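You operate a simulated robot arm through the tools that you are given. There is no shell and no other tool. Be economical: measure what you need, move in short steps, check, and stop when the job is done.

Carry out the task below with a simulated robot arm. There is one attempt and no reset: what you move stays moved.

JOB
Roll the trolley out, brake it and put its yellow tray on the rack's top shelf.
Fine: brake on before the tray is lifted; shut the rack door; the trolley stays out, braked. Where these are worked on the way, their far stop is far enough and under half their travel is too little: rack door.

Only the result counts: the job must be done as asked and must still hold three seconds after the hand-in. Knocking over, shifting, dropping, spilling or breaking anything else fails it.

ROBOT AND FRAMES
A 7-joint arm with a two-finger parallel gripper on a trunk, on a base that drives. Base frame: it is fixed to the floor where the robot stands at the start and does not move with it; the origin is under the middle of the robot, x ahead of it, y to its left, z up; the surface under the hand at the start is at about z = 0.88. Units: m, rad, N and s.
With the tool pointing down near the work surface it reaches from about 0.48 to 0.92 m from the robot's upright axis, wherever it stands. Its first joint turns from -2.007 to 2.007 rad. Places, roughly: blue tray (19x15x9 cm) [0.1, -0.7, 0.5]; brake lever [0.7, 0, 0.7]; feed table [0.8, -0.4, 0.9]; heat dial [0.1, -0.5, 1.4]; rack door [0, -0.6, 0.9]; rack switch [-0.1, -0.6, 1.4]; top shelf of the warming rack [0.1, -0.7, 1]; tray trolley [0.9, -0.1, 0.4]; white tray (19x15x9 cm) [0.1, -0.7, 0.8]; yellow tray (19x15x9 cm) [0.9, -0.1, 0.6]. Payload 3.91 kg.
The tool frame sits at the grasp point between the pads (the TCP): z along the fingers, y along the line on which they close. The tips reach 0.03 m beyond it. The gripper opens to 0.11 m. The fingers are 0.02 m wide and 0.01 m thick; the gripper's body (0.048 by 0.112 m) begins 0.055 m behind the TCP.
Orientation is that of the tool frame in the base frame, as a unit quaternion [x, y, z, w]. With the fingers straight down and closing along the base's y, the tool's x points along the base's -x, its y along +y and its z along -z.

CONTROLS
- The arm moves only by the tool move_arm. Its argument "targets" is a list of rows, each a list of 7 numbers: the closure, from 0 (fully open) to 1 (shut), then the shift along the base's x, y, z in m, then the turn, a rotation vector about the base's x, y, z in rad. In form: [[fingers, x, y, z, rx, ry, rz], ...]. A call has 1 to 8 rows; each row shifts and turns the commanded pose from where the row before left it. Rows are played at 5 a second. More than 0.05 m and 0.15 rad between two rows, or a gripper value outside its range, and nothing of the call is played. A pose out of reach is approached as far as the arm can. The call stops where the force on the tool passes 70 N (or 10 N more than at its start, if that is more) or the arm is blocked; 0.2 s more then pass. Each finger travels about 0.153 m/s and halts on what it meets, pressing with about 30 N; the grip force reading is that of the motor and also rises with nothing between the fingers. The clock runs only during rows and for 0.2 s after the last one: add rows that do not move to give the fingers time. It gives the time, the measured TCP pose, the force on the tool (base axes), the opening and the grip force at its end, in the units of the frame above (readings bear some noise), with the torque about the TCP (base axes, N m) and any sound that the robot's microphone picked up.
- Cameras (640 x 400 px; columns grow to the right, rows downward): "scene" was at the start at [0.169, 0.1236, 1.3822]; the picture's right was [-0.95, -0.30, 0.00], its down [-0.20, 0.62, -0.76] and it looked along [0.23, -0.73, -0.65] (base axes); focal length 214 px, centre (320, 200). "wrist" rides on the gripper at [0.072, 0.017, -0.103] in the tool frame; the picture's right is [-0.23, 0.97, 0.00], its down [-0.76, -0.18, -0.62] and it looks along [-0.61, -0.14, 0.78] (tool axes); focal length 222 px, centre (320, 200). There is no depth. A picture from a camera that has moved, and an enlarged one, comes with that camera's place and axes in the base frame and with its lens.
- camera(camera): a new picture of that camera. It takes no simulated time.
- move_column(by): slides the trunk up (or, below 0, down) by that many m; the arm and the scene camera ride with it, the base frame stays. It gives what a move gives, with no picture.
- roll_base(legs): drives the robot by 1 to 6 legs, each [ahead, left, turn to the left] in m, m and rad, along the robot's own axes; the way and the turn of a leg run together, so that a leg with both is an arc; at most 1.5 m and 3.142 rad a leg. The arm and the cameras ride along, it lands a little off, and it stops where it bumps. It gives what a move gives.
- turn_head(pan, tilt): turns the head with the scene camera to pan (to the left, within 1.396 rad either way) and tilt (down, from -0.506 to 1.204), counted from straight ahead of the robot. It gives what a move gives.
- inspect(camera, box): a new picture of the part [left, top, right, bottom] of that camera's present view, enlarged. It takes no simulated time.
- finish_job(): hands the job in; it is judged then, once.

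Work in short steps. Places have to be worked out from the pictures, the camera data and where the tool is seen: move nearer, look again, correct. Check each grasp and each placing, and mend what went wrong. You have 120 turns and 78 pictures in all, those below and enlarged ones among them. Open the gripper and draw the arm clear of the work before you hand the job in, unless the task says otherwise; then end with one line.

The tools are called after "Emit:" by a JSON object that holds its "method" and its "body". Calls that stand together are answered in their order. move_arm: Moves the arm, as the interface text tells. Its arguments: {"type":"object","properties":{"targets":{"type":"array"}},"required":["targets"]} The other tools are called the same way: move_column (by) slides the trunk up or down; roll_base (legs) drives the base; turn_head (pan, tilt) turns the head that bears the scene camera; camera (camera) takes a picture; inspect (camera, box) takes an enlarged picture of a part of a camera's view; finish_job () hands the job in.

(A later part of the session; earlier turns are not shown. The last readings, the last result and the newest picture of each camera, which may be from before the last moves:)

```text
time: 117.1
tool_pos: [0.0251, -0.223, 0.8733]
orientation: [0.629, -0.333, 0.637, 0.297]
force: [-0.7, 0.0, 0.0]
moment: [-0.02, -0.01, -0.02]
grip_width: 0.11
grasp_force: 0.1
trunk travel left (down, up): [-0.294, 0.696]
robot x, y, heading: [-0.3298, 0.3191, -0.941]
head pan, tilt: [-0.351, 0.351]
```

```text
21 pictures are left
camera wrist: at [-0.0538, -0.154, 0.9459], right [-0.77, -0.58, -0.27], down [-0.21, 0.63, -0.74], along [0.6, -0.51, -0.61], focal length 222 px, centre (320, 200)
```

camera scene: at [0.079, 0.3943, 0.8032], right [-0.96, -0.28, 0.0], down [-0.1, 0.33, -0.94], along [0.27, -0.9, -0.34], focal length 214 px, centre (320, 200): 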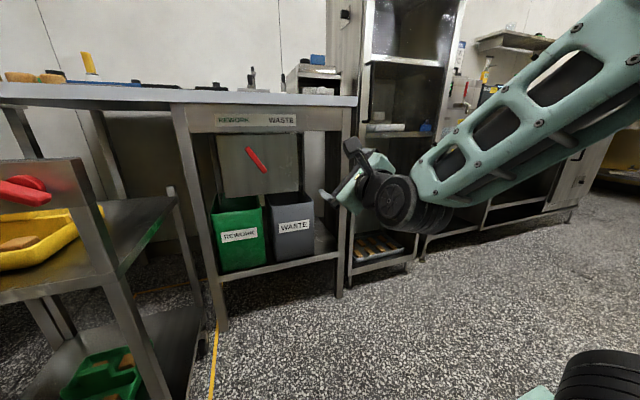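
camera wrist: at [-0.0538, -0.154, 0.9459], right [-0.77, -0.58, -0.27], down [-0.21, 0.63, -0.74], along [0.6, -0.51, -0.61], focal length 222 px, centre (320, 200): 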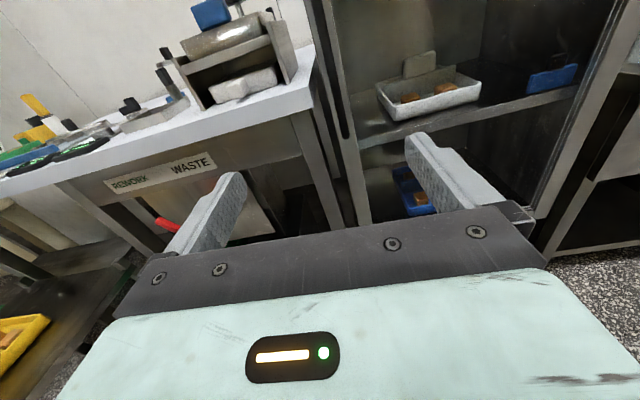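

Emit:
{"method": "inspect", "body": {"camera": "wrist", "box": [280, 0, 640, 240]}}

```text
1.67 times, centred on (460, 120) of wrist
camera zoom: at [-0.0538, -0.154, 0.9459], right [-0.77, -0.58, -0.27], down [-0.21, 0.63, -0.74], along [0.6, -0.51, -0.61], focal length 370 px, centre (87, 333)
```

zoom: 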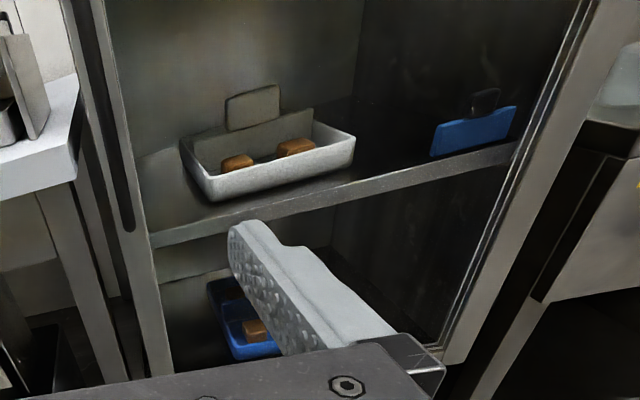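

Handle estimate: v≈-0.133, u≈0.42, z 0.80–0.97. Drive forward 0.15, shift 2 cm right, look.

Emit:
{"method": "roll_base", "body": {"legs": [[0.14, -0.02, 0.008]]}}

Emit:
{"method": "camera", "body": {"camera": "wrist"}}

```text
time: 118.4
tool_pos: [0.0958, -0.3434, 0.8733]
orientation: [0.631, -0.329, 0.638, 0.295]
force: [0.8, -0.5, 0.2]
moment: [-0.01, -0.03, 0.0]
grip_width: 0.11
grasp_force: 0.0
trunk travel left (down, up): [-0.294, 0.696]
robot x, y, heading: [-0.2619, 0.1916, -0.929]
head pan, tilt: [-0.351, 0.351]
```

```text
19 pictures are left
camera wrist: at [0.0166, -0.2745, 0.9459], right [-0.76, -0.59, -0.27], down [-0.22, 0.63, -0.74], along [0.61, -0.51, -0.61], focal length 222 px, centre (320, 200)
```

wrist: 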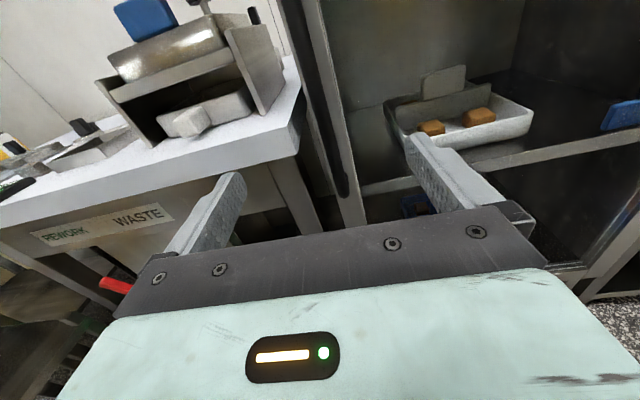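

Table corner (v≈-0.115, u≈0.39, z 0.88) is close, so grip higher at z≈0.935 with fingers half open. Raise and advance.

Emit:
{"method": "move_arm", "body": {"targets": [[0.5, -0.003, -0.002, 0.03, 0, 0, 0], [0.5, 0, 0, 0.032, 0, 0, 0], [0.5, 0.016, -0.0215, 0, 0, 0, 0], [0.5, 0.016, -0.0215, 0, 0, 0, 0], [0.5, 0.016, -0.0215, 0, 0, 0, 0], [0.5, 0, 0, 0, 0, 0, 0]]}}

Emit:
{"method": "camera", "body": {"camera": "wrist"}}

```text
time: 119.8
tool_pos: [0.1402, -0.4105, 0.9343]
orientation: [0.631, -0.329, 0.638, 0.295]
force: [0.3, -1.5, -0.3]
moment: [0.0, 0.03, 0.01]
grip_width: 0.055
grasp_force: 0.0
trunk travel left (down, up): [-0.294, 0.696]
robot x, y, heading: [-0.2639, 0.1928, -0.926]
head pan, tilt: [-0.351, 0.351]
```

```text
18 pictures are left
camera wrist: at [0.0613, -0.3412, 1.0075], right [-0.76, -0.59, -0.27], down [-0.22, 0.63, -0.74], along [0.61, -0.51, -0.61], focal length 222 px, centre (320, 200)
```

wrist: 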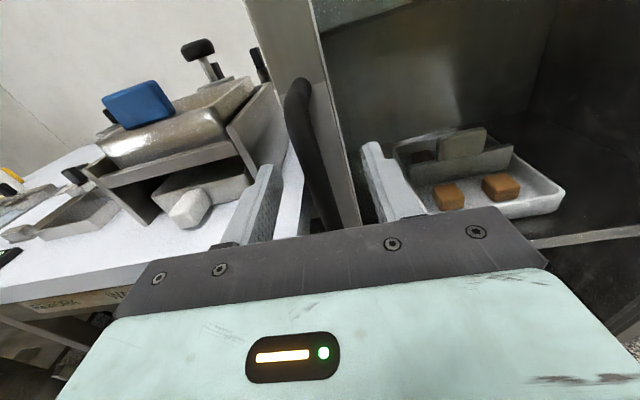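

The handle is between the fingers. Close.

Emit:
{"method": "move_arm", "body": {"targets": [[0.5, 0.003, -0.004, 0, 0, 0, 0], [1, 0, 0, 0, 0, 0, 0], [1, 0, 0, 0, 0, 0, 0], [1, 0, 0, 0, 0, 0, 0]]}}

```text
time: 120.8
tool_pos: [0.1413, -0.4144, 0.9348]
orientation: [0.631, -0.329, 0.638, 0.295]
force: [-5.2, -4.7, 1.1]
moment: [-0.52, 0.86, 0.03]
grip_width: 0.0125
grasp_force: 44.7
trunk travel left (down, up): [-0.294, 0.696]
robot x, y, heading: [-0.262, 0.1906, -0.92]
head pan, tilt: [-0.351, 0.351]
```

Gripped. Pull the door along its arc (hinge assumed at u≈0.47, v≈-0.50), turning the hand with it.

Emit:
{"method": "move_arm", "body": {"targets": [[1, -0.0137, 0.0124, 0, 0, 0, 0.05], [1, -0.0138, 0.0124, 0, 0, 0, 0.05], [1, -0.0294, 0.0222, 0, 0, 0, 0.1], [1, 0, 0, 0, 0, 0, 0]]}}

```text
time: 121.8
tool_pos: [0.0863, -0.3655, 0.935]
orientation: [0.662, -0.262, 0.664, 0.228]
force: [4.7, 6.8, 1.5]
moment: [-0.44, 0.82, 0.0]
grip_width: 0.0123
grasp_force: 45.0
trunk travel left (down, up): [-0.294, 0.696]
robot x, y, heading: [-0.2651, 0.1934, -0.927]
head pan, tilt: [-0.351, 0.351]
```

The door moves with low force. Continue along the arc.

Emit:
{"method": "move_arm", "body": {"targets": [[1, -0.0307, 0.0199, 0, 0, 0, 0.1], [1, -0.0325, 0.0164, 0, 0, 0, 0.1], [1, -0.0341, 0.013, 0, 0, 0, 0.1], [1, -0.0352, 0.0092, 0, 0, 0, 0.1], [1, 0, 0, 0, 0, 0, 0]]}}

```text
time: 122.4
tool_pos: [0.0945, -0.3701, 0.8986]
orientation: [0.659, -0.223, 0.687, 0.207]
force: [3.2, 4.4, 16.7]
moment: [-0.15, 1.47, -0.06]
grip_width: 0.012
grasp_force: 45.2
out of reach, approached as far as the arm can: row 1, 2
trunk travel left (down, up): [-0.294, 0.696]
robot x, y, heading: [-0.2609, 0.1929, -0.93]
head pan, tilt: [-0.351, 0.351]
stopped in row 2: the force on the tool passed its limit at 110 N (the readings are from after the stop); the commanded pose is now the measured one
```

The arm is cramped again; I use the base for the pull: back 0.12, right 0.065, letting the bar pivot in the grip.

Emit:
{"method": "roll_base", "body": {"legs": [[-0.065, -0.028, 0], [-0.06, -0.037, 0]]}}

Emit:
{"method": "camera", "body": {"camera": "scene"}}

```text
time: 124.0
tool_pos: [-0.0305, -0.3079, 0.8965]
orientation: [0.661, -0.224, 0.686, 0.206]
force: [8.7, 30.0, 14.2]
moment: [-0.75, 0.48, -0.19]
grip_width: 0.0123
grasp_force: 46.0
trunk travel left (down, up): [-0.294, 0.696]
robot x, y, heading: [-0.3922, 0.2514, -0.934]
head pan, tilt: [-0.351, 0.351]
```

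```text
17 pictures are left
camera scene: at [-0.1136, 0.1751, 0.9833], right [-0.96, -0.29, 0.0], down [-0.1, 0.33, -0.94], along [0.27, -0.9, -0.34], focal length 214 px, centre (320, 200)
```

scene: 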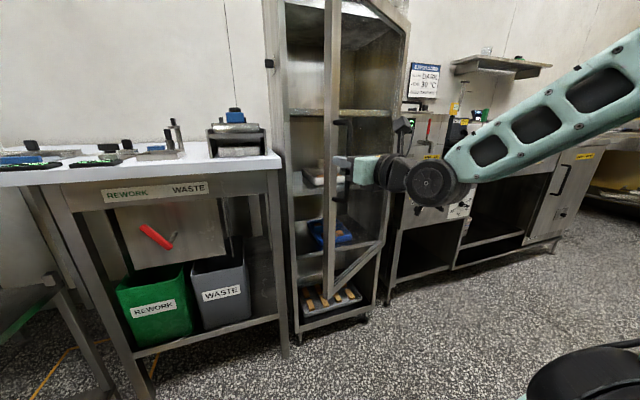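

Door ~32° open; arc fit gives the hinge at (u 0.453, v -0.507), R 0.373. Continue with base translations along the arc.

Emit:
{"method": "roll_base", "body": {"legs": [[-0.033, -0.025, 0], [-0.03, -0.035, 0], [-0.03, -0.048, 0]]}}

```text
time: 126.0
tool_pos: [-0.1716, -0.2945, 0.8961]
orientation: [0.663, -0.219, 0.686, 0.204]
force: [-5.2, 54.7, 2.7]
moment: [-0.9, 0.28, -0.08]
grip_width: 0.0122
grasp_force: 45.3
trunk travel left (down, up): [-0.294, 0.696]
robot x, y, heading: [-0.5329, 0.2637, -0.929]
head pan, tilt: [-0.351, 0.351]
```

Door at ~53° open, but the grip is now loading radially. I release, back out, and will push the door further from its inner side.

Emit:
{"method": "move_arm", "body": {"targets": [[0.3, 0, 0, 0, 0, 0, 0], [0.3, 0, 0, 0, 0, 0, 0], [0.3, 0, 0, 0, 0, 0, 0]]}}

Emit:
{"method": "roll_base", "body": {"legs": [[-0.055, 0.0, 0]]}}

Emit:
{"method": "roll_base", "body": {"legs": [[0, 0.16, 0]]}}

Emit:
{"method": "camera", "body": {"camera": "scene"}}

```text
time: 126.8
tool_pos: [-0.1721, -0.2953, 0.8968]
orientation: [0.663, -0.219, 0.686, 0.202]
force: [0.0, 0.3, -1.4]
moment: [-0.01, 0.03, 0.02]
grip_width: 0.077
grasp_force: 0.0
trunk travel left (down, up): [-0.294, 0.696]
robot x, y, heading: [-0.5344, 0.2591, -0.928]
head pan, tilt: [-0.351, 0.351]
```

```text
time: 127.7
tool_pos: [-0.2043, -0.2507, 0.8953]
orientation: [0.663, -0.221, 0.686, 0.204]
force: [0.1, -0.2, 0.1]
moment: [-0.03, 0.0, -0.01]
grip_width: 0.077
grasp_force: 0.1
trunk travel left (down, up): [-0.294, 0.696]
robot x, y, heading: [-0.569, 0.3102, -0.927]
head pan, tilt: [-0.351, 0.351]
```

```text
time: 129.1
tool_pos: [-0.0768, -0.1549, 0.8957]
orientation: [0.663, -0.219, 0.686, 0.203]
force: [-0.1, -0.2, 0.1]
moment: [0.0, 0.0, 0.0]
grip_width: 0.0768
grasp_force: 0.0
trunk travel left (down, up): [-0.294, 0.696]
robot x, y, heading: [-0.441, 0.4008, -0.924]
head pan, tilt: [-0.351, 0.351]
```

```text
16 pictures are left
camera scene: at [-0.1608, 0.3234, 0.9832], right [-0.96, -0.29, 0.0], down [-0.1, 0.33, -0.94], along [0.27, -0.9, -0.34], focal length 214 px, centre (320, 200)
```

scene: 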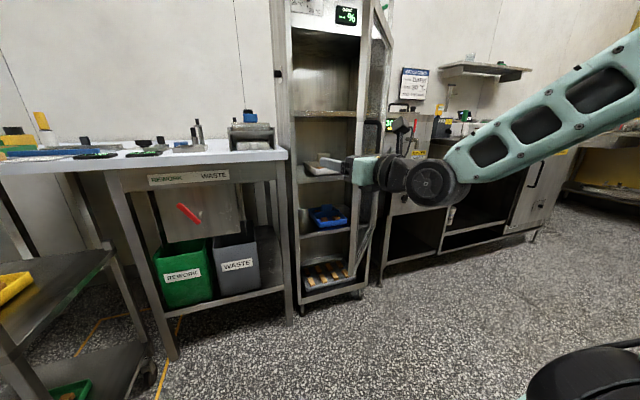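

The door stays; my hand is on its inner side region. Drive forward 0.12 and then right, pushing the door open further.

Emit:
{"method": "roll_base", "body": {"legs": [[0.12, 0, 0], [0, -0.3, 0]]}}

Emit:
{"method": "roll_base", "body": {"legs": [[0, -0.14, 0]]}}

Emit:
{"method": "camera", "body": {"camera": "scene"}}

```text
time: 131.0
tool_pos: [-0.0256, -0.2593, 0.8938]
orientation: [0.671, -0.199, 0.687, 0.195]
force: [2.0, 13.6, 4.0]
moment: [-0.28, 0.32, -0.79]
grip_width: 0.0707
grasp_force: 0.1
trunk travel left (down, up): [-0.294, 0.696]
robot x, y, heading: [-0.399, 0.2844, -0.924]
head pan, tilt: [-0.351, 0.351]
stopped in leg 2: the force on the tool passed its limit at 104 N (the readings are from after the stop); the commanded pose is now the measured one
```

```text
time: 131.8
tool_pos: [-0.0312, -0.2583, 0.8937]
orientation: [0.675, -0.185, 0.689, 0.187]
force: [1.3, 11.3, 4.3]
moment: [-0.25, 0.34, -0.65]
grip_width: 0.0716
grasp_force: 0.0
trunk travel left (down, up): [-0.294, 0.696]
robot x, y, heading: [-0.4087, 0.2724, -0.923]
head pan, tilt: [-0.351, 0.351]
stopped in leg 1: the robot was blocked; the commanded pose is now the measured one
```

```text
15 pictures are left
camera scene: at [-0.1333, 0.1946, 0.9832], right [-0.96, -0.29, 0.0], down [-0.1, 0.33, -0.94], along [0.27, -0.9, -0.34], focal length 214 px, centre (320, 200)
```

scene: 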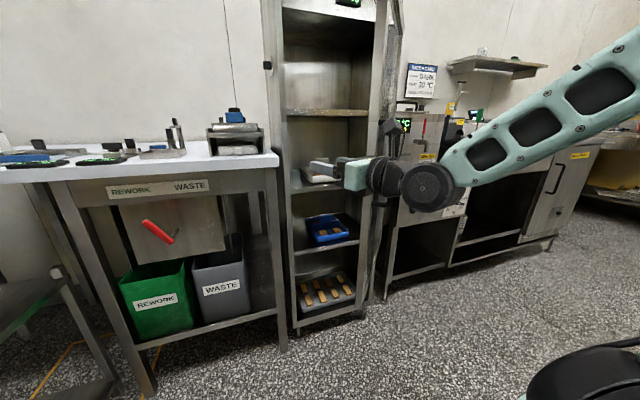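

Something blocks. I zoom in to see what contacts the door.

Emit:
{"method": "inspect", "body": {"camera": "scene", "box": [270, 60, 470, 220]}}

```text
2.50 times, centred on (370, 140) of scene
camera zoom: at [-0.1333, 0.1946, 0.9832], right [-0.96, -0.29, 0.0], down [-0.1, 0.33, -0.94], along [0.27, -0.9, -0.34], focal length 536 px, centre (195, 350)
```

zoom: 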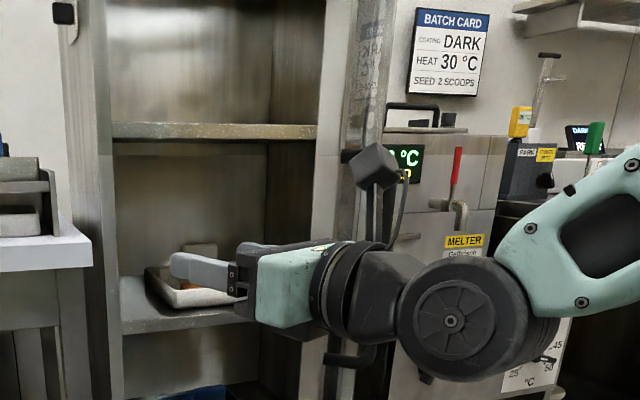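

The gripper body jams on the door's edge because the hand points left. I back off left, yaw the hand to point right (so the fingertips press the inner face).

Emit:
{"method": "roll_base", "body": {"legs": [[-0.07, 0.1, 0]]}}

Emit:
{"method": "move_arm", "body": {"targets": [[1, 0.012, -0.016, 0.0, 0, 0, -0.145], [1, 0.012, -0.016, 0.0, 0, 0, -0.145], [1, 0.012, -0.016, 0.0, 0, 0, -0.145], [1, 0.006, -0.008, 0.0, 0, 0, -0.145], [1, 0, 0, 0, 0, 0, -0.145], [1, 0, 0, 0, 0, 0, 0]]}}

```text
time: 133.0
tool_pos: [0.0059, -0.1418, 0.8927]
orientation: [0.675, -0.188, 0.688, 0.187]
force: [-0.3, 0.1, -0.2]
moment: [-0.01, 0.02, 0.01]
grip_width: 0.0769
grasp_force: 0.1
trunk travel left (down, up): [-0.294, 0.696]
robot x, y, heading: [-0.3752, 0.3933, -0.916]
head pan, tilt: [-0.351, 0.351]
```

```text
time: 134.4
tool_pos: [0.0488, -0.1985, 0.8929]
orientation: [0.564, -0.415, 0.577, 0.42]
force: [-0.5, -1.1, 0.7]
moment: [0.02, 0.0, -0.01]
grip_width: 0.0002
grasp_force: 30.0
trunk travel left (down, up): [-0.294, 0.696]
robot x, y, heading: [-0.3713, 0.3886, -0.923]
head pan, tilt: [-0.351, 0.351]
```

Hand now points ~20° to the right. Forward 0.05, then right to push the door.

Emit:
{"method": "roll_base", "body": {"legs": [[0.06, 0, 0], [0, -0.25, 0]]}}

Emit:
{"method": "roll_base", "body": {"legs": [[0, -0.13, 0]]}}

Emit:
{"method": "camera", "body": {"camera": "scene"}}

```text
time: 136.8
tool_pos: [-0.1132, -0.3965, 0.8923]
orientation: [0.565, -0.415, 0.577, 0.419]
force: [-0.2, 0.0, -0.2]
moment: [-0.02, 0.0, 0.01]
grip_width: 0.0
grasp_force: 29.9
trunk travel left (down, up): [-0.294, 0.696]
robot x, y, heading: [-0.5327, 0.1935, -0.924]
head pan, tilt: [-0.351, 0.351]
```

```text
time: 138.1
tool_pos: [-0.2195, -0.4761, 0.892]
orientation: [0.564, -0.415, 0.578, 0.419]
force: [0.5, 0.6, -0.5]
moment: [-0.01, -0.03, -0.01]
grip_width: 0.0002
grasp_force: 29.9
trunk travel left (down, up): [-0.294, 0.696]
robot x, y, heading: [-0.6402, 0.1123, -0.924]
head pan, tilt: [-0.351, 0.351]
```

```text
13 pictures are left
camera scene: at [-0.3632, 0.0337, 0.9832], right [-0.96, -0.29, 0.0], down [-0.1, 0.33, -0.94], along [0.27, -0.9, -0.34], focal length 214 px, centre (320, 200)
```

scene: 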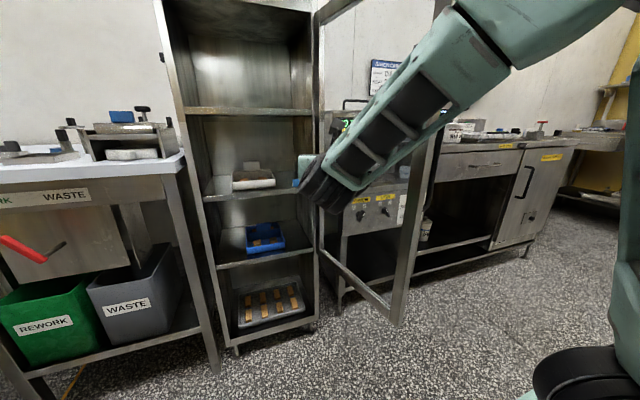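

The door is about 90° open now. Push it a further 0.1 to gain clearance.

Emit:
{"method": "roll_base", "body": {"legs": [[0, -0.1, 0]]}}

```text
time: 139.2
tool_pos: [-0.2977, -0.535, 0.8926]
orientation: [0.565, -0.415, 0.578, 0.419]
force: [-0.3, 0.4, 0.4]
moment: [0.0, -0.01, -0.05]
grip_width: 0.0001
grasp_force: 30.2
trunk travel left (down, up): [-0.294, 0.696]
robot x, y, heading: [-0.7209, 0.0565, -0.924]
head pan, tilt: [-0.351, 0.351]
```

The door is open beyond 90°. The tray's tab plate faces u, so to insert it with a leaning hand I'll grip it from the trolley's right side (robot facing +v). Raise, slide left, turn left, straightening the hand.

Emit:
{"method": "move_column", "body": {"by": 0.25}}

Emit:
{"method": "roll_base", "body": {"legs": [[-0.06, 0.1, 0], [0, 0.42, 0], [0, 0, 1.568], [0, -0.5, 0]]}}

Emit:
{"method": "move_arm", "body": {"targets": [[0, 0, 0, 0, 0, 0, 0.115], [0, 0, 0, 0, 0, 0, 0.115], [0, 0, 0, 0, 0, 0, 0.11], [0, 0, 0, 0, 0.084, -0.112, 0], [0, 0, 0, 0, 0.084, -0.112, 0], [0, 0, 0, 0, 0.084, -0.112, 0], [0, 0, 0, 0, 0.084, -0.112, 0], [0, 0, 0, 0, 0.084, -0.112, 0]]}}

Emit:
{"method": "camera", "body": {"camera": "wrist"}}

```text
time: 141.8
tool_pos: [-0.2997, -0.5367, 1.1423]
orientation: [0.565, -0.414, 0.578, 0.419]
force: [-0.2, -0.5, 0.3]
moment: [-0.02, 0.03, -0.04]
grip_width: 0.0
grasp_force: 30.2
trunk travel left (down, up): [-0.544, 0.446]
robot x, y, heading: [-0.7205, 0.0536, -0.925]
head pan, tilt: [-0.351, 0.351]
```

```text
time: 147.7
tool_pos: [0.4384, 0.3749, 1.1442]
orientation: [0.683, -0.151, 0.699, 0.149]
force: [-0.2, 0.2, -0.9]
moment: [0.02, -0.01, 0.01]
grip_width: 0.0
grasp_force: 30.3
trunk travel left (down, up): [-0.544, 0.446]
robot x, y, heading: [-0.2771, 0.4555, -0.088]
head pan, tilt: [-0.351, 0.351]
stopped in leg 3: the robot was blocked; the commanded pose is now the measured one
```

```text
time: 149.5
tool_pos: [0.4381, 0.3777, 1.14]
orientation: [0.489, -0.169, 0.848, -0.112]
force: [-0.6, -0.2, 0.8]
moment: [0.03, 0.03, 0.02]
grip_width: 0.1102
grasp_force: 0.1
out of reach, approached as far as the arm can: row 5
trunk travel left (down, up): [-0.544, 0.446]
robot x, y, heading: [-0.2781, 0.4535, -0.083]
head pan, tilt: [-0.351, 0.351]
```

```text
12 pictures are left
camera wrist: at [0.3134, 0.3547, 1.1421], right [0.14, -0.81, -0.57], down [-0.17, 0.54, -0.82], along [0.98, 0.21, -0.06], focal length 222 px, centre (320, 200)
```

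wrist: 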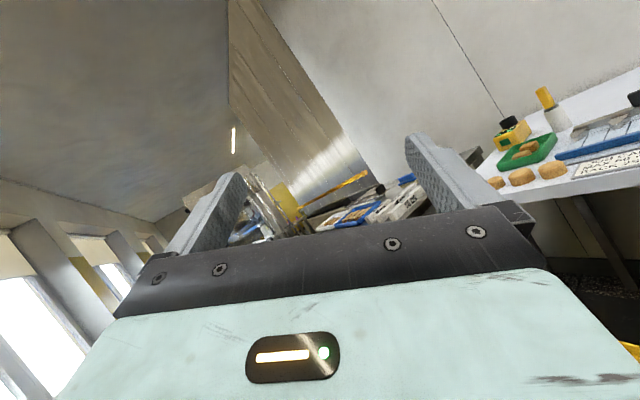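

The turn was blocked by the rear table corner. I move away from it (toward +u), finish the turn, and slide to the trolley's right side.

Emit:
{"method": "roll_base", "body": {"legs": [[0.165, -0.185, 0], [0, 0, 0.728], [0, -0.3, 0]]}}

```text
time: 154.9
tool_pos: [0.6405, 0.4332, 1.138]
orientation: [0.518, 0.017, 0.753, -0.406]
force: [-0.2, 0.4, -0.3]
moment: [-0.04, -0.01, -0.07]
grip_width: 0.11
grasp_force: 0.2
trunk travel left (down, up): [-0.544, 0.446]
robot x, y, heading: [0.0494, 0.0125, 0.641]
head pan, tilt: [-0.351, 0.351]
```

Now facing +v beside the trolley. Reorient the hand: 45° down-forward, closing along u, moving above the tray.

Emit:
{"method": "move_arm", "body": {"targets": [[0, 0.004, -0.022, 0, -0.109, 0.0769, 0.0173], [0, 0.004, -0.022, 0, -0.109, 0.0769, 0.0173], [0, 0.004, -0.022, 0, -0.109, 0.0769, 0.0173], [0, 0.004, -0.022, 0, -0.109, 0.0769, 0.0173], [0, 0.004, -0.022, 0, -0.109, 0.0769, 0.0173], [0, 0.004, -0.022, 0, -0.109, 0.0769, 0.0173], [0, 0.004, -0.022, 0, -0.109, 0.0769, 0.0173], [0, 0.004, -0.022, 0, -0.109, 0.0769, 0.0173]]}}

Emit:
{"method": "move_arm", "body": {"targets": [[0, 0.004, -0.022, 0, -0.109, 0.0769, 0.0173], [0, 0.004, -0.022, 0, -0.109, 0.0769, 0.0173], [0, 0, 0, 0, 0, 0, 0]]}}

Emit:
{"method": "camera", "body": {"camera": "wrist"}}

```text
time: 156.7
tool_pos: [0.6711, 0.2569, 1.1387]
orientation: [0.833, 0.242, 0.461, -0.189]
force: [-0.8, 0.3, 0.1]
moment: [-0.03, -0.02, -0.01]
grip_width: 0.1098
grasp_force: 0.1
trunk travel left (down, up): [-0.544, 0.446]
robot x, y, heading: [0.0519, 0.0133, 0.642]
head pan, tilt: [-0.351, 0.351]
```

```text
time: 157.5
tool_pos: [0.6795, 0.212, 1.1379]
orientation: [0.877, 0.29, 0.363, -0.123]
force: [0.1, -0.4, -1.0]
moment: [0.01, -0.01, 0.01]
grip_width: 0.1101
grasp_force: 0.2
trunk travel left (down, up): [-0.544, 0.446]
robot x, y, heading: [0.0518, 0.0132, 0.645]
head pan, tilt: [-0.351, 0.351]
```

```text
11 pictures are left
camera wrist: at [0.6724, 0.185, 1.2632], right [0.45, -0.88, -0.17], down [-0.89, -0.44, -0.1], along [0.01, 0.19, -0.98], focal length 222 px, centre (320, 200)
```

wrist: 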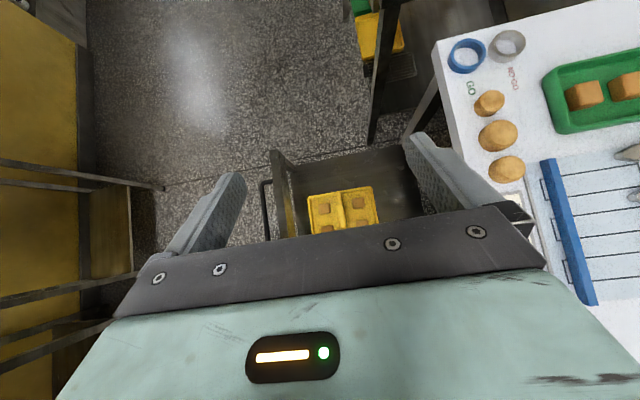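

Emit:
{"method": "inspect", "body": {"camera": "wrist", "box": [260, 140, 420, 240]}}

```text
4.00 times, centred on (340, 190) of wrist
camera zoom: at [0.6724, 0.185, 1.2632], right [0.45, -0.88, -0.17], down [-0.89, -0.44, -0.1], along [0.01, 0.19, -0.98], focal length 888 px, centre (240, 240)
```

zoom: 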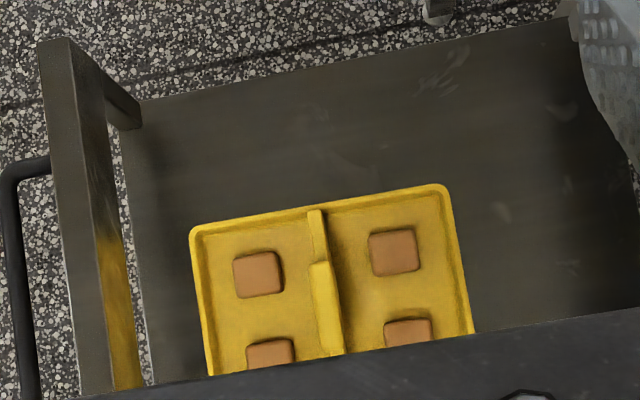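

The tab is the centre divider plate (normal along u), at u≈0.218, v≈0.665, top z≈0.69 — balanced grip. Shift to line up behind it, narrow the fingers to 4 cm and lower the trunk 0.4.

Emit:
{"method": "move_arm", "body": {"targets": [[0.62, -0.032, -0.011, 0, 0, 0, 0], [0.62, -0.031, -0.011, 0, 0, 0, 0], [0.62, 0, 0, 0, 0, 0, 0]]}}

Emit:
{"method": "move_column", "body": {"by": -0.37}}

Emit:
{"method": "camera", "body": {"camera": "wrist"}}

```text
time: 158.3
tool_pos: [0.6171, 0.1912, 1.1389]
orientation: [0.877, 0.289, 0.363, -0.123]
force: [-0.3, 0.0, 0.1]
moment: [0.0, -0.02, -0.02]
grip_width: 0.0418
grasp_force: 0.1
trunk travel left (down, up): [-0.544, 0.446]
robot x, y, heading: [0.0538, 0.0148, 0.639]
head pan, tilt: [-0.351, 0.351]
```

```text
time: 161.1
tool_pos: [0.6284, 0.1834, 0.8234]
orientation: [0.873, 0.315, 0.37, -0.03]
force: [0.8, 0.3, 0.4]
moment: [0.0, 0.03, -0.01]
grip_width: 0.042
grasp_force: 0.1
trunk travel left (down, up): [-0.231, 0.759]
robot x, y, heading: [0.0737, -0.0139, 0.608]
head pan, tilt: [-0.351, 0.351]
stopped: the arm was blocked; the commanded pose is now the measured one
```

```text
9 pictures are left
camera wrist: at [0.6111, 0.1781, 0.9488], right [0.44, -0.9, 0.02], down [-0.89, -0.44, -0.09], along [0.09, 0.02, -1.0], focal length 222 px, centre (320, 200)
```

wrist: 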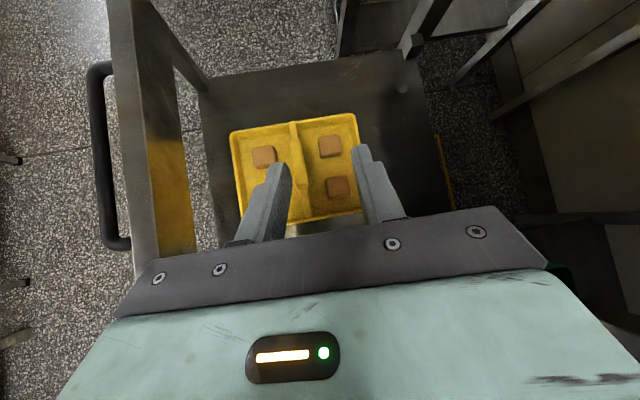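

The elbow (right side, over the table) touched the table edge. Better approach: from the trolley's left side, with the elbow over the free aisle. Raise the trunk and drive around the front of the trolley.

Emit:
{"method": "move_column", "body": {"by": 0.33}}

Emit:
{"method": "roll_base", "body": {"legs": [[0, 0.45, 0.035], [0.7, 0, 0], [0.55, 0, 0]]}}

Emit:
{"method": "turn_head", "body": {"pan": -1.1, "tilt": 0.6}}

Emit:
{"method": "camera", "body": {"camera": "scene"}}

```text
time: 164.4
tool_pos: [0.6299, 0.1818, 1.152]
orientation: [0.875, 0.314, 0.368, -0.035]
force: [0.7, -0.6, 0.6]
moment: [0.01, 0.01, 0.0]
grip_width: 0.042
grasp_force: 0.0
trunk travel left (down, up): [-0.561, 0.429]
robot x, y, heading: [0.0732, -0.0083, 0.613]
head pan, tilt: [-0.351, 0.351]
```

```text
time: 173.3
tool_pos: [1.3518, 1.3231, 1.1515]
orientation: [0.868, 0.331, 0.368, -0.043]
force: [-0.1, 0.2, 0.2]
moment: [-0.02, -0.02, 0.0]
grip_width: 0.0418
grasp_force: 0.0
trunk travel left (down, up): [-0.561, 0.429]
robot x, y, heading: [0.8003, 1.1087, 0.648]
head pan, tilt: [-0.351, 0.351]
```

```text
time: 174.4
tool_pos: [1.3525, 1.3226, 1.1524]
orientation: [0.868, 0.33, 0.368, -0.042]
force: [-0.1, 0.3, 0.1]
moment: [-0.02, -0.02, 0.02]
grip_width: 0.0419
grasp_force: 0.0
trunk travel left (down, up): [-0.561, 0.429]
robot x, y, heading: [0.8029, 1.1113, 0.645]
head pan, tilt: [-1.1, 0.6]
```

```text
8 pictures are left
camera scene: at [0.8715, 1.3202, 1.2271], right [-0.43, -0.9, 0.0], down [-0.51, 0.25, -0.83], along [0.74, -0.36, -0.56], focal length 214 px, centre (320, 200)
```

scene: 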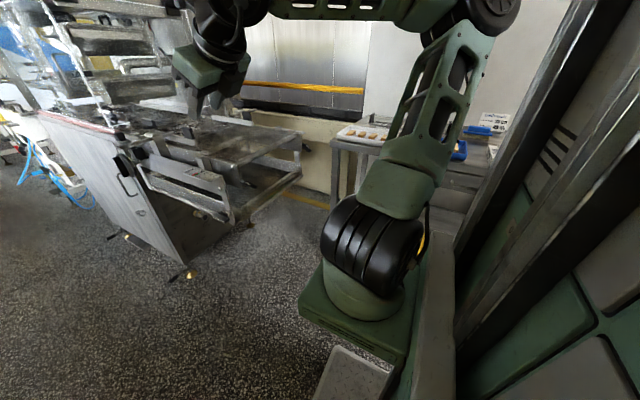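

There's space. Turn right 180° (hand sweep stays clear of the tables), then slide left toward the trolley's left side.

Emit:
{"method": "roll_base", "body": {"legs": [[0, 0, -1.571], [0, 0, -1.571], [0, 0.46, 0]]}}

```text
time: 184.8
tool_pos: [0.5355, 0.5281, 1.1523]
orientation: [-0.334, 0.867, -0.043, -0.368]
force: [0.4, 0.3, 0.2]
moment: [0.04, 0.02, 0.01]
grip_width: 0.0417
grasp_force: 0.1
trunk travel left (down, up): [-0.561, 0.429]
robot x, y, heading: [1.0812, 0.7447, -2.479]
head pan, tilt: [-1.1, 0.6]
```

Now shift the hand over to the tray line (u=0.218, v≈0.723), correcting the tilt, then look.

Emit:
{"method": "move_arm", "body": {"targets": [[0.62, 0.0218, -0.0335, 0, -0.02, -0.009, -0.0026], [0.62, 0.0218, -0.0335, 0, -0.02, -0.009, -0.0026], [0.62, 0.0218, -0.0335, 0, -0.02, -0.009, -0.0026], [0.62, 0.0218, -0.0335, 0, -0.02, -0.009, -0.0026], [0.62, 0.0218, -0.0335, 0, -0.02, -0.009, -0.0026], [0.62, 0.0218, -0.0335, 0, -0.02, -0.009, -0.0026], [0.62, 0.0218, -0.0335, 0, -0.02, -0.009, -0.0026], [0.62, 0.0218, -0.0335, 0, -0.02, -0.009, -0.0026]]}}

Emit:
{"method": "move_column", "body": {"by": -0.25}}

Emit:
{"method": "camera", "body": {"camera": "wrist"}}

```text
time: 186.6
tool_pos: [0.7103, 0.2606, 1.152]
orientation: [-0.293, 0.876, -0.122, -0.363]
force: [-0.3, -0.6, -0.4]
moment: [-0.03, -0.04, 0.04]
grip_width: 0.0419
grasp_force: 0.0
trunk travel left (down, up): [-0.561, 0.429]
robot x, y, heading: [1.0808, 0.7444, -2.482]
head pan, tilt: [-1.1, 0.6]
```

```text
time: 189.1
tool_pos: [0.7108, 0.2612, 0.9002]
orientation: [-0.294, 0.876, -0.122, -0.362]
force: [0.4, 0.0, 0.2]
moment: [0.02, 0.03, -0.01]
grip_width: 0.0419
grasp_force: 0.1
trunk travel left (down, up): [-0.311, 0.679]
robot x, y, heading: [1.085, 0.7481, -2.485]
head pan, tilt: [-1.1, 0.6]
```

```text
7 pictures are left
camera wrist: at [0.7169, 0.2875, 1.0257], right [-0.46, 0.87, -0.16], down [0.89, 0.45, -0.1], along [-0.01, -0.19, -0.98], focal length 222 px, centre (320, 200)
```

wrist: 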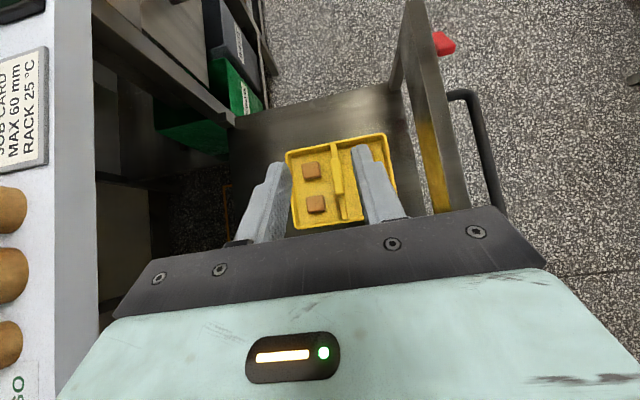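

Hand is on the tab's line (tab u≈0.217, centre v≈0.674). Lower 0.16 by column, then advance 45° along the fingers.

Emit:
{"method": "move_column", "body": {"by": -0.165}}

Emit:
{"method": "move_arm", "body": {"targets": [[0.62, -0.0145, -0.011, -0.018, 0, 0, 0], [0.62, -0.0145, -0.011, -0.018, 0, 0, 0], [0.62, 0, 0, 0, 0, 0, 0]]}}

Emit:
{"method": "inspect", "body": {"camera": "wrist", "box": [210, 90, 450, 240]}}

```text
time: 191.0
tool_pos: [0.7098, 0.2605, 0.7365]
orientation: [-0.294, 0.876, -0.122, -0.362]
force: [0.2, -0.4, 0.3]
moment: [0.01, -0.02, 0.02]
grip_width: 0.0418
grasp_force: 0.0
trunk travel left (down, up): [-0.146, 0.844]
robot x, y, heading: [1.086, 0.7489, -2.486]
head pan, tilt: [-1.1, 0.6]
```

```text
time: 191.8
tool_pos: [0.6811, 0.2386, 0.6991]
orientation: [-0.293, 0.876, -0.122, -0.363]
force: [-0.5, -0.7, 0.0]
moment: [0.0, 0.02, -0.02]
grip_width: 0.0416
grasp_force: 0.0
trunk travel left (down, up): [-0.146, 0.844]
robot x, y, heading: [1.0849, 0.7455, -2.479]
head pan, tilt: [-1.1, 0.6]
```

```text
2.67 times, centred on (330, 165) of wrist
camera zoom: at [0.6876, 0.2656, 0.8243], right [-0.46, 0.87, -0.16], down [0.89, 0.45, -0.1], along [-0.01, -0.19, -0.98], focal length 592 px, centre (293, 293)
```

zoom: 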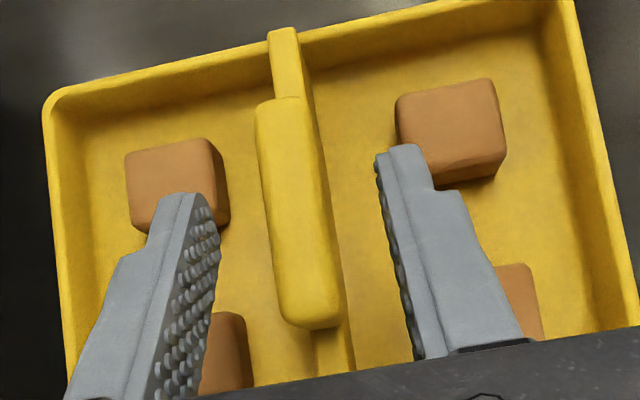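

Tab is nicely centred between the fingers. Advance 17 mm more and close.

Emit:
{"method": "move_arm", "body": {"targets": [[0.62, -0.0068, -0.0051, -0.009, 0, 0, 0], [0.62, -0.0068, -0.0051, -0.009, 0, 0, 0], [0.62, 0, 0, 0, 0, 0, 0], [1, 0, 0, 0, 0, 0, 0], [1, 0, 0, 0, 0, 0, 0], [1, 0, 0, 0, 0, 0, 0]]}}

```text
time: 193.2
tool_pos: [0.6662, 0.2298, 0.6824]
orientation: [-0.293, 0.877, -0.121, -0.362]
force: [-0.5, 0.7, 0.4]
moment: [0.06, 0.2, -0.08]
grip_width: 0.0158
grasp_force: 30.1
trunk travel left (down, up): [-0.146, 0.844]
robot x, y, heading: [1.0817, 0.7458, -2.485]
head pan, tilt: [-1.1, 0.6]
```

Gripped the tab (16 mm). Lift 3 cm and check the load.

Emit:
{"method": "move_arm", "body": {"targets": [[1, 0, 0, 0.01, 0, 0, 0], [1, 0, 0, 0.01, 0, 0, 0], [1, 0, 0, 0.01, 0, 0, 0], [1, 0, 0, 0, 0, 0, 0]]}}

Emit:
{"method": "move_column", "body": {"by": 0.17}}

Emit:
{"method": "camera", "body": {"camera": "wrist"}}

```text
time: 194.2
tool_pos: [0.6681, 0.2298, 0.7128]
orientation: [-0.293, 0.877, -0.121, -0.362]
force: [0.3, -0.1, -3.8]
moment: [-0.03, -0.01, 0.01]
grip_width: 0.0159
grasp_force: 29.8
trunk travel left (down, up): [-0.146, 0.844]
robot x, y, heading: [1.0823, 0.7494, -2.479]
head pan, tilt: [-1.1, 0.6]
```

```text
time: 196.1
tool_pos: [0.6667, 0.2296, 0.8816]
orientation: [-0.293, 0.877, -0.121, -0.362]
force: [-0.1, 0.3, -3.4]
moment: [0.0, 0.0, 0.0]
grip_width: 0.016
grasp_force: 29.5
trunk travel left (down, up): [-0.316, 0.674]
robot x, y, heading: [1.0876, 0.7468, -2.484]
head pan, tilt: [-1.1, 0.6]
```

```text
5 pictures are left
camera wrist: at [0.6741, 0.2555, 1.0067], right [-0.46, 0.87, -0.16], down [0.89, 0.45, -0.1], along [-0.01, -0.19, -0.98], focal length 222 px, centre (320, 200)
```

wrist: 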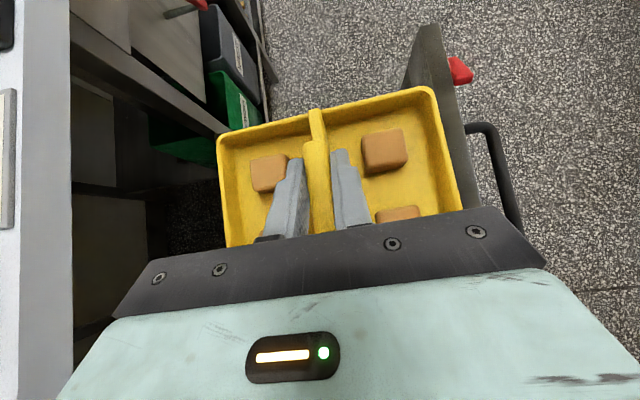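

The tray hangs level (~0.36 kg). But at 45° the wrist would scrape the rack's header (opening z≈1.015–1.28), so I set it back on the braked trolley and regrip at ~25° pitch.

Emit:
{"method": "move_column", "body": {"by": -0.17}}

Emit:
{"method": "move_arm", "body": {"targets": [[1, 0, 0, -0.012, 0, 0, 0], [1, 0, 0, -0.012, 0, 0, 0], [1, 0, 0, -0.006, 0, 0, 0], [1, 0, 0, 0, 0, 0, 0]]}}

```text
time: 198.1
tool_pos: [0.6675, 0.2289, 0.713]
orientation: [-0.294, 0.876, -0.122, -0.362]
force: [0.1, -0.3, -2.8]
moment: [0.0, 0.0, 0.0]
grip_width: 0.0158
grasp_force: 29.7
trunk travel left (down, up): [-0.146, 0.844]
robot x, y, heading: [1.0846, 0.7449, -2.485]
head pan, tilt: [-1.1, 0.6]
```

```text
time: 199.1
tool_pos: [0.6677, 0.2287, 0.6828]
orientation: [-0.294, 0.876, -0.122, -0.361]
force: [-0.4, 1.1, -4.4]
moment: [-0.02, 0.03, 0.01]
grip_width: 0.0158
grasp_force: 29.7
trunk travel left (down, up): [-0.146, 0.844]
robot x, y, heading: [1.0877, 0.7467, -2.479]
head pan, tilt: [-1.1, 0.6]
```

At original height; press 2 mm more to seat, then open, pitch up 0.35 rad, and close again.

Emit:
{"method": "move_arm", "body": {"targets": [[1, 0, 0, -0.002, 0, 0, 0], [0.62, 0, 0, 0, 0, 0, 0], [0.62, 0, 0, 0, 0, 0, 0], [0.62, 0, 0, 0.001, -0.07, 0.0933, 0], [0.62, 0, 0, 0.001, -0.07, 0.0933, 0], [0.62, 0, 0, 0, -0.07, 0.0933, 0], [0.62, 0, 0, 0, 0, 0, 0]]}}

Emit:
{"method": "inspect", "body": {"camera": "wrist", "box": [160, 60, 480, 260]}}

```text
time: 200.7
tool_pos: [0.6664, 0.2305, 0.6813]
orientation: [-0.268, 0.799, -0.171, -0.51]
force: [0.8, -0.2, -0.3]
moment: [-0.01, -0.02, 0.03]
grip_width: 0.0418
grasp_force: 0.1
trunk travel left (down, up): [-0.146, 0.844]
robot x, y, heading: [1.0867, 0.7479, -2.482]
head pan, tilt: [-1.1, 0.6]
```

```text
2.00 times, centred on (320, 160) of wrist
camera zoom: at [0.7072, 0.2807, 0.792], right [-0.51, 0.83, -0.21], down [0.81, 0.39, -0.43], along [-0.28, -0.39, -0.88], focal length 444 px, centre (320, 280)
```

zoom: 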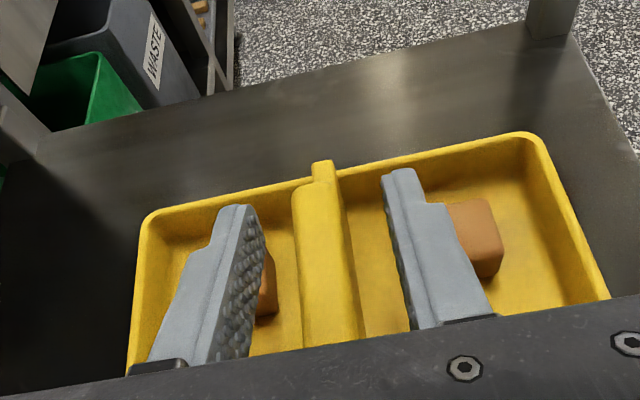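

Good view: tab between fingers, tray in place. Lower 6 mm for a fuller hold, close, and lift 3 cm.

Emit:
{"method": "move_arm", "body": {"targets": [[0.62, 0, 0, -0.006, 0, 0, 0], [1, 0, 0, 0, 0, 0, 0], [1, 0, 0, 0, 0, 0, 0], [1, 0, 0, 0, 0, 0, 0], [1, 0, 0, 0.01, 0, 0, 0], [1, 0, 0, 0.01, 0, 0, 0], [1, 0, 0, 0.01, 0, 0, 0], [1, 0, 0, 0, 0, 0, 0]]}}

Emit:
{"method": "move_column", "body": {"by": 0.4}}

```text
time: 202.4
tool_pos: [0.667, 0.23, 0.7054]
orientation: [-0.268, 0.8, -0.17, -0.509]
force: [-0.2, 0.0, -3.2]
moment: [-0.02, -0.03, -0.01]
grip_width: 0.016
grasp_force: 29.9
trunk travel left (down, up): [-0.146, 0.844]
robot x, y, heading: [1.0841, 0.7457, -2.482]
head pan, tilt: [-1.1, 0.6]
```

```text
time: 206.3
tool_pos: [0.6685, 0.2284, 1.1057]
orientation: [-0.267, 0.8, -0.17, -0.51]
force: [-0.4, -0.4, -3.4]
moment: [-0.03, 0.01, 0.01]
grip_width: 0.016
grasp_force: 30.1
trunk travel left (down, up): [-0.546, 0.444]
robot x, y, heading: [1.0829, 0.7459, -2.483]
head pan, tilt: [-1.1, 0.6]
```

Held well. Now carry: slide out (−u), turn left to face the rack, and slide right along the aisle.

Emit:
{"method": "move_column", "body": {"by": 0.05}}

Emit:
{"method": "roll_base", "body": {"legs": [[0, -0.46, 0], [0, 0, 0.78], [0, 0, 0.776], [0, -0.7, 0], [0, -0.71, 0]]}}

```text
time: 207.2
tool_pos: [0.6676, 0.2291, 1.1564]
orientation: [-0.267, 0.8, -0.169, -0.51]
force: [-0.5, 0.2, -3.1]
moment: [0.02, 0.03, -0.01]
grip_width: 0.0159
grasp_force: 30.2
trunk travel left (down, up): [-0.596, 0.394]
robot x, y, heading: [1.0796, 0.7461, -2.482]
head pan, tilt: [-1.1, 0.6]
```

```text
time: 220.9
tool_pos: [0.1772, -0.1566, 1.1554]
orientation: [0.75, -0.385, 0.478, 0.246]
force: [0.2, -0.3, -3.6]
moment: [0.03, -0.02, 0.01]
grip_width: 0.0158
grasp_force: 29.4
trunk travel left (down, up): [-0.596, 0.394]
robot x, y, heading: [-0.3311, 0.273, -0.935]
head pan, tilt: [-1.1, 0.6]
```

Arrived with a firm grip. Now move the hand right to v≈-0.315 in front of the opening.

Emit:
{"method": "move_arm", "body": {"targets": [[1, -0.0363, -0.0272, 0, 0, 0, 0.003], [1, -0.0363, -0.0272, 0, 0, 0, 0.003], [1, -0.0363, -0.0272, 0, 0, 0, 0.003], [1, -0.0363, -0.0272, 0, 0, 0, 0.003], [1, -0.0363, -0.0272, 0, 0, 0, 0.003], [1, -0.0363, -0.0272, 0, 0, 0, 0.003], [1, -0.0363, -0.0272, 0, 0, 0, 0.003], [1, -0.0363, -0.0272, 0, 0, 0, 0.003]]}}

Emit:
{"method": "turn_head", "body": {"pan": -0.3, "tilt": 0.3}}

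Emit:
{"method": "camera", "body": {"camera": "scene"}}

```text
time: 222.7
tool_pos: [-0.1004, -0.3688, 1.1531]
orientation: [0.755, -0.377, 0.48, 0.24]
force: [0.3, 1.0, -3.1]
moment: [0.03, 0.0, 0.01]
grip_width: 0.0161
grasp_force: 30.1
out of reach, approached as far as the arm can: row 8
trunk travel left (down, up): [-0.596, 0.394]
robot x, y, heading: [-0.3299, 0.273, -0.939]
head pan, tilt: [-1.1, 0.6]
```

```text
time: 223.9
tool_pos: [-0.0988, -0.3695, 1.1536]
orientation: [0.755, -0.377, 0.48, 0.24]
force: [0.1, -0.1, -3.3]
moment: [0.02, 0.01, 0.05]
grip_width: 0.016
grasp_force: 29.9
trunk travel left (down, up): [-0.596, 0.394]
robot x, y, heading: [-0.3292, 0.2705, -0.938]
head pan, tilt: [-0.3, 0.3]
```

```text
3 pictures are left
camera scene: at [-0.0489, 0.1909, 1.2895], right [-0.94, -0.33, 0.0], down [-0.1, 0.28, -0.96], along [0.31, -0.9, -0.3], focal length 214 px, centre (320, 200)
```

scene: 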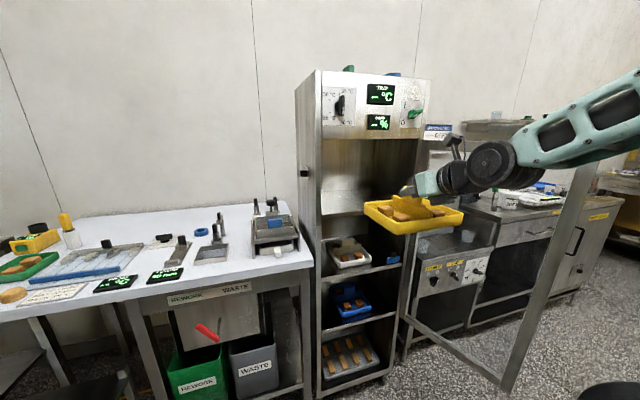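

The view confirms: top shelf z≈1.022, header ≈1.27, opening centre v≈-0.335, door well open. Lower 3 cm, extend the arm 0.14 and shift right 2.5 cm.

Emit:
{"method": "move_column", "body": {"by": -0.035}}

Emit:
{"method": "move_arm", "body": {"targets": [[1, 0.021, -0.028, 0, 0, 0, 0], [1, 0.021, -0.028, 0, 0, 0, 0], [1, 0.021, -0.028, 0, 0, 0, 0], [1, 0, 0, 0, 0, 0, 0]]}}

Emit:
{"method": "roll_base", "body": {"legs": [[0, -0.028, 0.008]]}}

```text
time: 224.7
tool_pos: [-0.0998, -0.3693, 1.1192]
orientation: [0.754, -0.376, 0.481, 0.241]
force: [-0.5, 0.4, -3.3]
moment: [-0.03, -0.01, 0.01]
grip_width: 0.016
grasp_force: 30.4
trunk travel left (down, up): [-0.561, 0.429]
robot x, y, heading: [-0.3286, 0.2724, -0.939]
head pan, tilt: [-0.3, 0.3]
```

```text
time: 225.7
tool_pos: [-0.0375, -0.4539, 1.1179]
orientation: [0.754, -0.376, 0.481, 0.242]
force: [0.3, 0.5, -3.4]
moment: [0.01, 0.08, -0.06]
grip_width: 0.0158
grasp_force: 30.2
trunk travel left (down, up): [-0.561, 0.429]
robot x, y, heading: [-0.33, 0.272, -0.931]
head pan, tilt: [-0.3, 0.3]
```

```text
time: 226.5
tool_pos: [-0.054, -0.4683, 1.1171]
orientation: [0.756, -0.374, 0.481, 0.239]
force: [0.0, 0.7, -4.0]
moment: [0.03, 0.01, -0.01]
grip_width: 0.0158
grasp_force: 30.3
trunk travel left (down, up): [-0.561, 0.429]
robot x, y, heading: [-0.3558, 0.2538, -0.929]
head pan, tilt: [-0.3, 0.3]
```

Aligned at v=-0.324, z=1.117. Drive in slowly in two steps, watching forces.

Emit:
{"method": "roll_base", "body": {"legs": [[0.1, 0, 0], [0.06, 0, 0]]}}

Emit:
{"method": "roll_base", "body": {"legs": [[0.06, 0, 0], [0.035, 0, 0]]}}

Emit:
{"method": "camera", "body": {"camera": "wrist"}}

```text
time: 228.2
tool_pos: [0.0426, -0.5941, 1.1183]
orientation: [0.756, -0.374, 0.481, 0.239]
force: [0.1, 0.3, -4.1]
moment: [0.0, 0.02, 0.02]
grip_width: 0.0157
grasp_force: 30.2
trunk travel left (down, up): [-0.561, 0.429]
robot x, y, heading: [-0.2557, 0.1261, -0.924]
head pan, tilt: [-0.3, 0.3]
```

```text
time: 229.6
tool_pos: [0.1002, -0.6716, 1.118]
orientation: [0.756, -0.374, 0.48, 0.239]
force: [-0.9, -0.8, -4.8]
moment: [-0.01, 0.01, 0.01]
grip_width: 0.0162
grasp_force: 30.1
trunk travel left (down, up): [-0.561, 0.429]
robot x, y, heading: [-0.2002, 0.0513, -0.925]
head pan, tilt: [-0.3, 0.3]
```

```text
2 pictures are left
camera wrist: at [0.0479, -0.6309, 1.2273], right [-0.83, -0.51, -0.2], down [-0.4, 0.81, -0.43], along [0.38, -0.27, -0.88], focal length 222 px, centre (320, 200)
```

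wrist: 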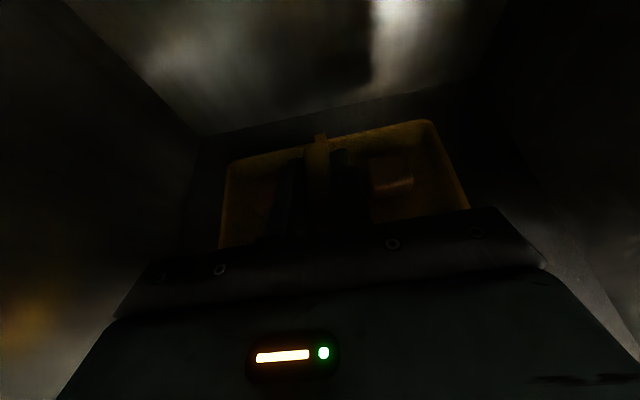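

The tray is inside the compartment, centred. Lower gently until contact.

Emit:
{"method": "move_arm", "body": {"targets": [[1, 0, 0, -0.006, 0, 0, 0], [1, 0, 0, -0.006, 0, 0, 0], [1, 0, 0, -0.004, 0, 0, 0], [1, 0, 0, 0, 0, 0, 0]]}}

```text
time: 230.6
tool_pos: [0.0994, -0.6702, 1.1011]
orientation: [0.757, -0.372, 0.482, 0.238]
force: [-0.5, 0.4, -3.3]
moment: [-0.04, 0.04, 0.01]
grip_width: 0.0159
grasp_force: 30.1
trunk travel left (down, up): [-0.561, 0.429]
robot x, y, heading: [-0.2008, 0.0528, -0.922]
head pan, tilt: [-0.3, 0.3]
```

Emit:
{"method": "move_arm", "body": {"targets": [[1, 0, 0, -0.003, 0, 0, 0], [1, 0, 0, -0.003, 0, 0, 0], [1, 0, 0, -0.003, 0, 0, 0], [1, 0, 0, 0, 0, 0, 0]]}}

```text
time: 231.6
tool_pos: [0.099, -0.6707, 1.0945]
orientation: [0.755, -0.372, 0.483, 0.241]
force: [-0.1, -3.0, 24.0]
moment: [0.41, -0.43, 1.01]
grip_width: 0.0159
grasp_force: 30.0
trunk travel left (down, up): [-0.561, 0.429]
robot x, y, heading: [-0.2012, 0.0532, -0.924]
head pan, tilt: [-0.3, 0.3]
```

Tray is on the shelf (24 N contact). Relieve, open, rise 2.5 cm and withdraw with the base.

Emit:
{"method": "move_arm", "body": {"targets": [[1, 0, 0, 0.002, 0, 0, 0], [0.6, 0, 0, 0, 0, 0, 0], [0.6, 0, 0, 0, 0, 0, 0], [0.6, 0, 0, 0, 0, 0, 0], [0.6, 0, 0, 0.012, 0, 0, 0], [0.6, 0, 0, 0.012, 0, 0, 0], [0.6, 0, 0, 0, 0, 0, 0]]}}

Emit:
{"method": "roll_base", "body": {"legs": [[-0.12, 0, 0], [-0.25, 0, 0]]}}

Emit:
{"method": "camera", "body": {"camera": "scene"}}

```text
time: 233.2
tool_pos: [0.0997, -0.6711, 1.1189]
orientation: [0.757, -0.373, 0.48, 0.239]
force: [0.5, -0.6, -0.1]
moment: [-0.01, -0.02, 0.01]
grip_width: 0.044
grasp_force: 0.0
trunk travel left (down, up): [-0.561, 0.429]
robot x, y, heading: [-0.1997, 0.0531, -0.923]
head pan, tilt: [-0.3, 0.3]
```

```text
time: 235.9
tool_pos: [-0.1237, -0.3741, 1.1199]
orientation: [0.756, -0.374, 0.48, 0.239]
force: [0.1, 0.4, 0.9]
moment: [0.0, 0.03, 0.0]
grip_width: 0.044
grasp_force: 0.1
trunk travel left (down, up): [-0.561, 0.429]
robot x, y, heading: [-0.4211, 0.3462, -0.925]
head pan, tilt: [-0.3, 0.3]
```

```text
1 pictures are left
camera scene: at [-0.1409, 0.2695, 1.2546], right [-0.94, -0.34, 0.0], down [-0.1, 0.28, -0.96], along [0.32, -0.9, -0.3], focal length 214 px, centre (320, 200)
```

scene: 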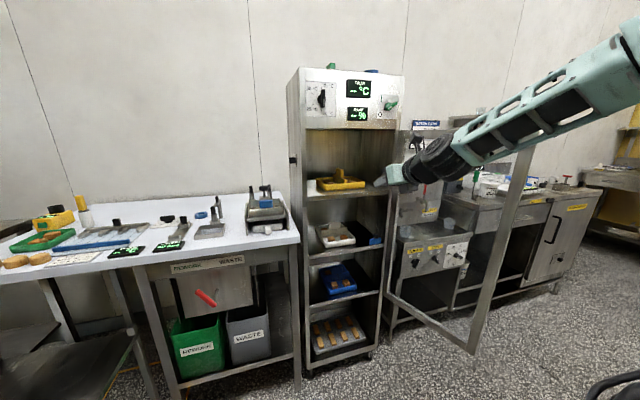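

The tray sits on the top shelf. To shut the door I go over it (raise), come down on its outer side and push it left, then inward.

Emit:
{"method": "move_column", "body": {"by": 0.38}}

Emit:
{"method": "roll_base", "body": {"legs": [[0.03, -0.4, 0], [0, -0.36, 0]]}}

Emit:
{"method": "move_column", "body": {"by": -0.38}}

```text
time: 239.6
tool_pos: [-0.1232, -0.3735, 1.4984]
orientation: [0.756, -0.374, 0.481, 0.239]
force: [0.4, 0.9, -0.5]
moment: [0.0, 0.01, -0.01]
grip_width: 0.044
grasp_force: 0.0
trunk travel left (down, up): [-0.941, 0.049]
robot x, y, heading: [-0.4245, 0.3466, -0.93]
head pan, tilt: [-0.3, 0.3]
```

```text
time: 244.0
tool_pos: [-0.7134, -0.8562, 1.5003]
orientation: [0.756, -0.374, 0.48, 0.239]
force: [0.0, -0.5, 0.2]
moment: [0.0, 0.02, 0.0]
grip_width: 0.0443
grasp_force: 0.2
trunk travel left (down, up): [-0.941, 0.049]
robot x, y, heading: [-1.0107, -0.1321, -0.93]
head pan, tilt: [-0.3, 0.3]
```

```text
time: 247.6
tool_pos: [-0.7135, -0.8555, 1.1192]
orientation: [0.756, -0.375, 0.48, 0.24]
force: [-0.3, -0.3, 0.0]
moment: [0.0, 0.03, 0.0]
grip_width: 0.044
grasp_force: 0.1
trunk travel left (down, up): [-0.561, 0.429]
robot x, y, heading: [-1.0147, -0.1317, -0.923]
head pan, tilt: [-0.3, 0.3]
```

Clear on the outer side. Close the fingers and sweep left to push the door.

Emit:
{"method": "move_arm", "body": {"targets": [[1, 0, 0, 0, 0, 0, 0], [1, 0, 0, 0, 0, 0, 0]]}}

Emit:
{"method": "roll_base", "body": {"legs": [[0, 0.35, 0], [0, 0.3, 0]]}}

```text
time: 248.2
tool_pos: [-0.7131, -0.8551, 1.1194]
orientation: [0.756, -0.375, 0.48, 0.24]
force: [0.2, 1.0, 0.4]
moment: [0.04, 0.01, 0.0]
grip_width: 0.0001
grasp_force: 30.0
trunk travel left (down, up): [-0.561, 0.429]
robot x, y, heading: [-1.0107, -0.1331, -0.925]
head pan, tilt: [-0.3, 0.3]
```

```text
time: 252.1
tool_pos: [-0.1959, -0.4673, 1.1186]
orientation: [0.756, -0.374, 0.48, 0.24]
force: [-0.2, 0.7, -0.3]
moment: [0.0, -0.01, -0.02]
grip_width: 0.0
grasp_force: 30.3
trunk travel left (down, up): [-0.561, 0.429]
robot x, y, heading: [-0.4952, 0.2551, -0.927]
head pan, tilt: [-0.3, 0.3]
```

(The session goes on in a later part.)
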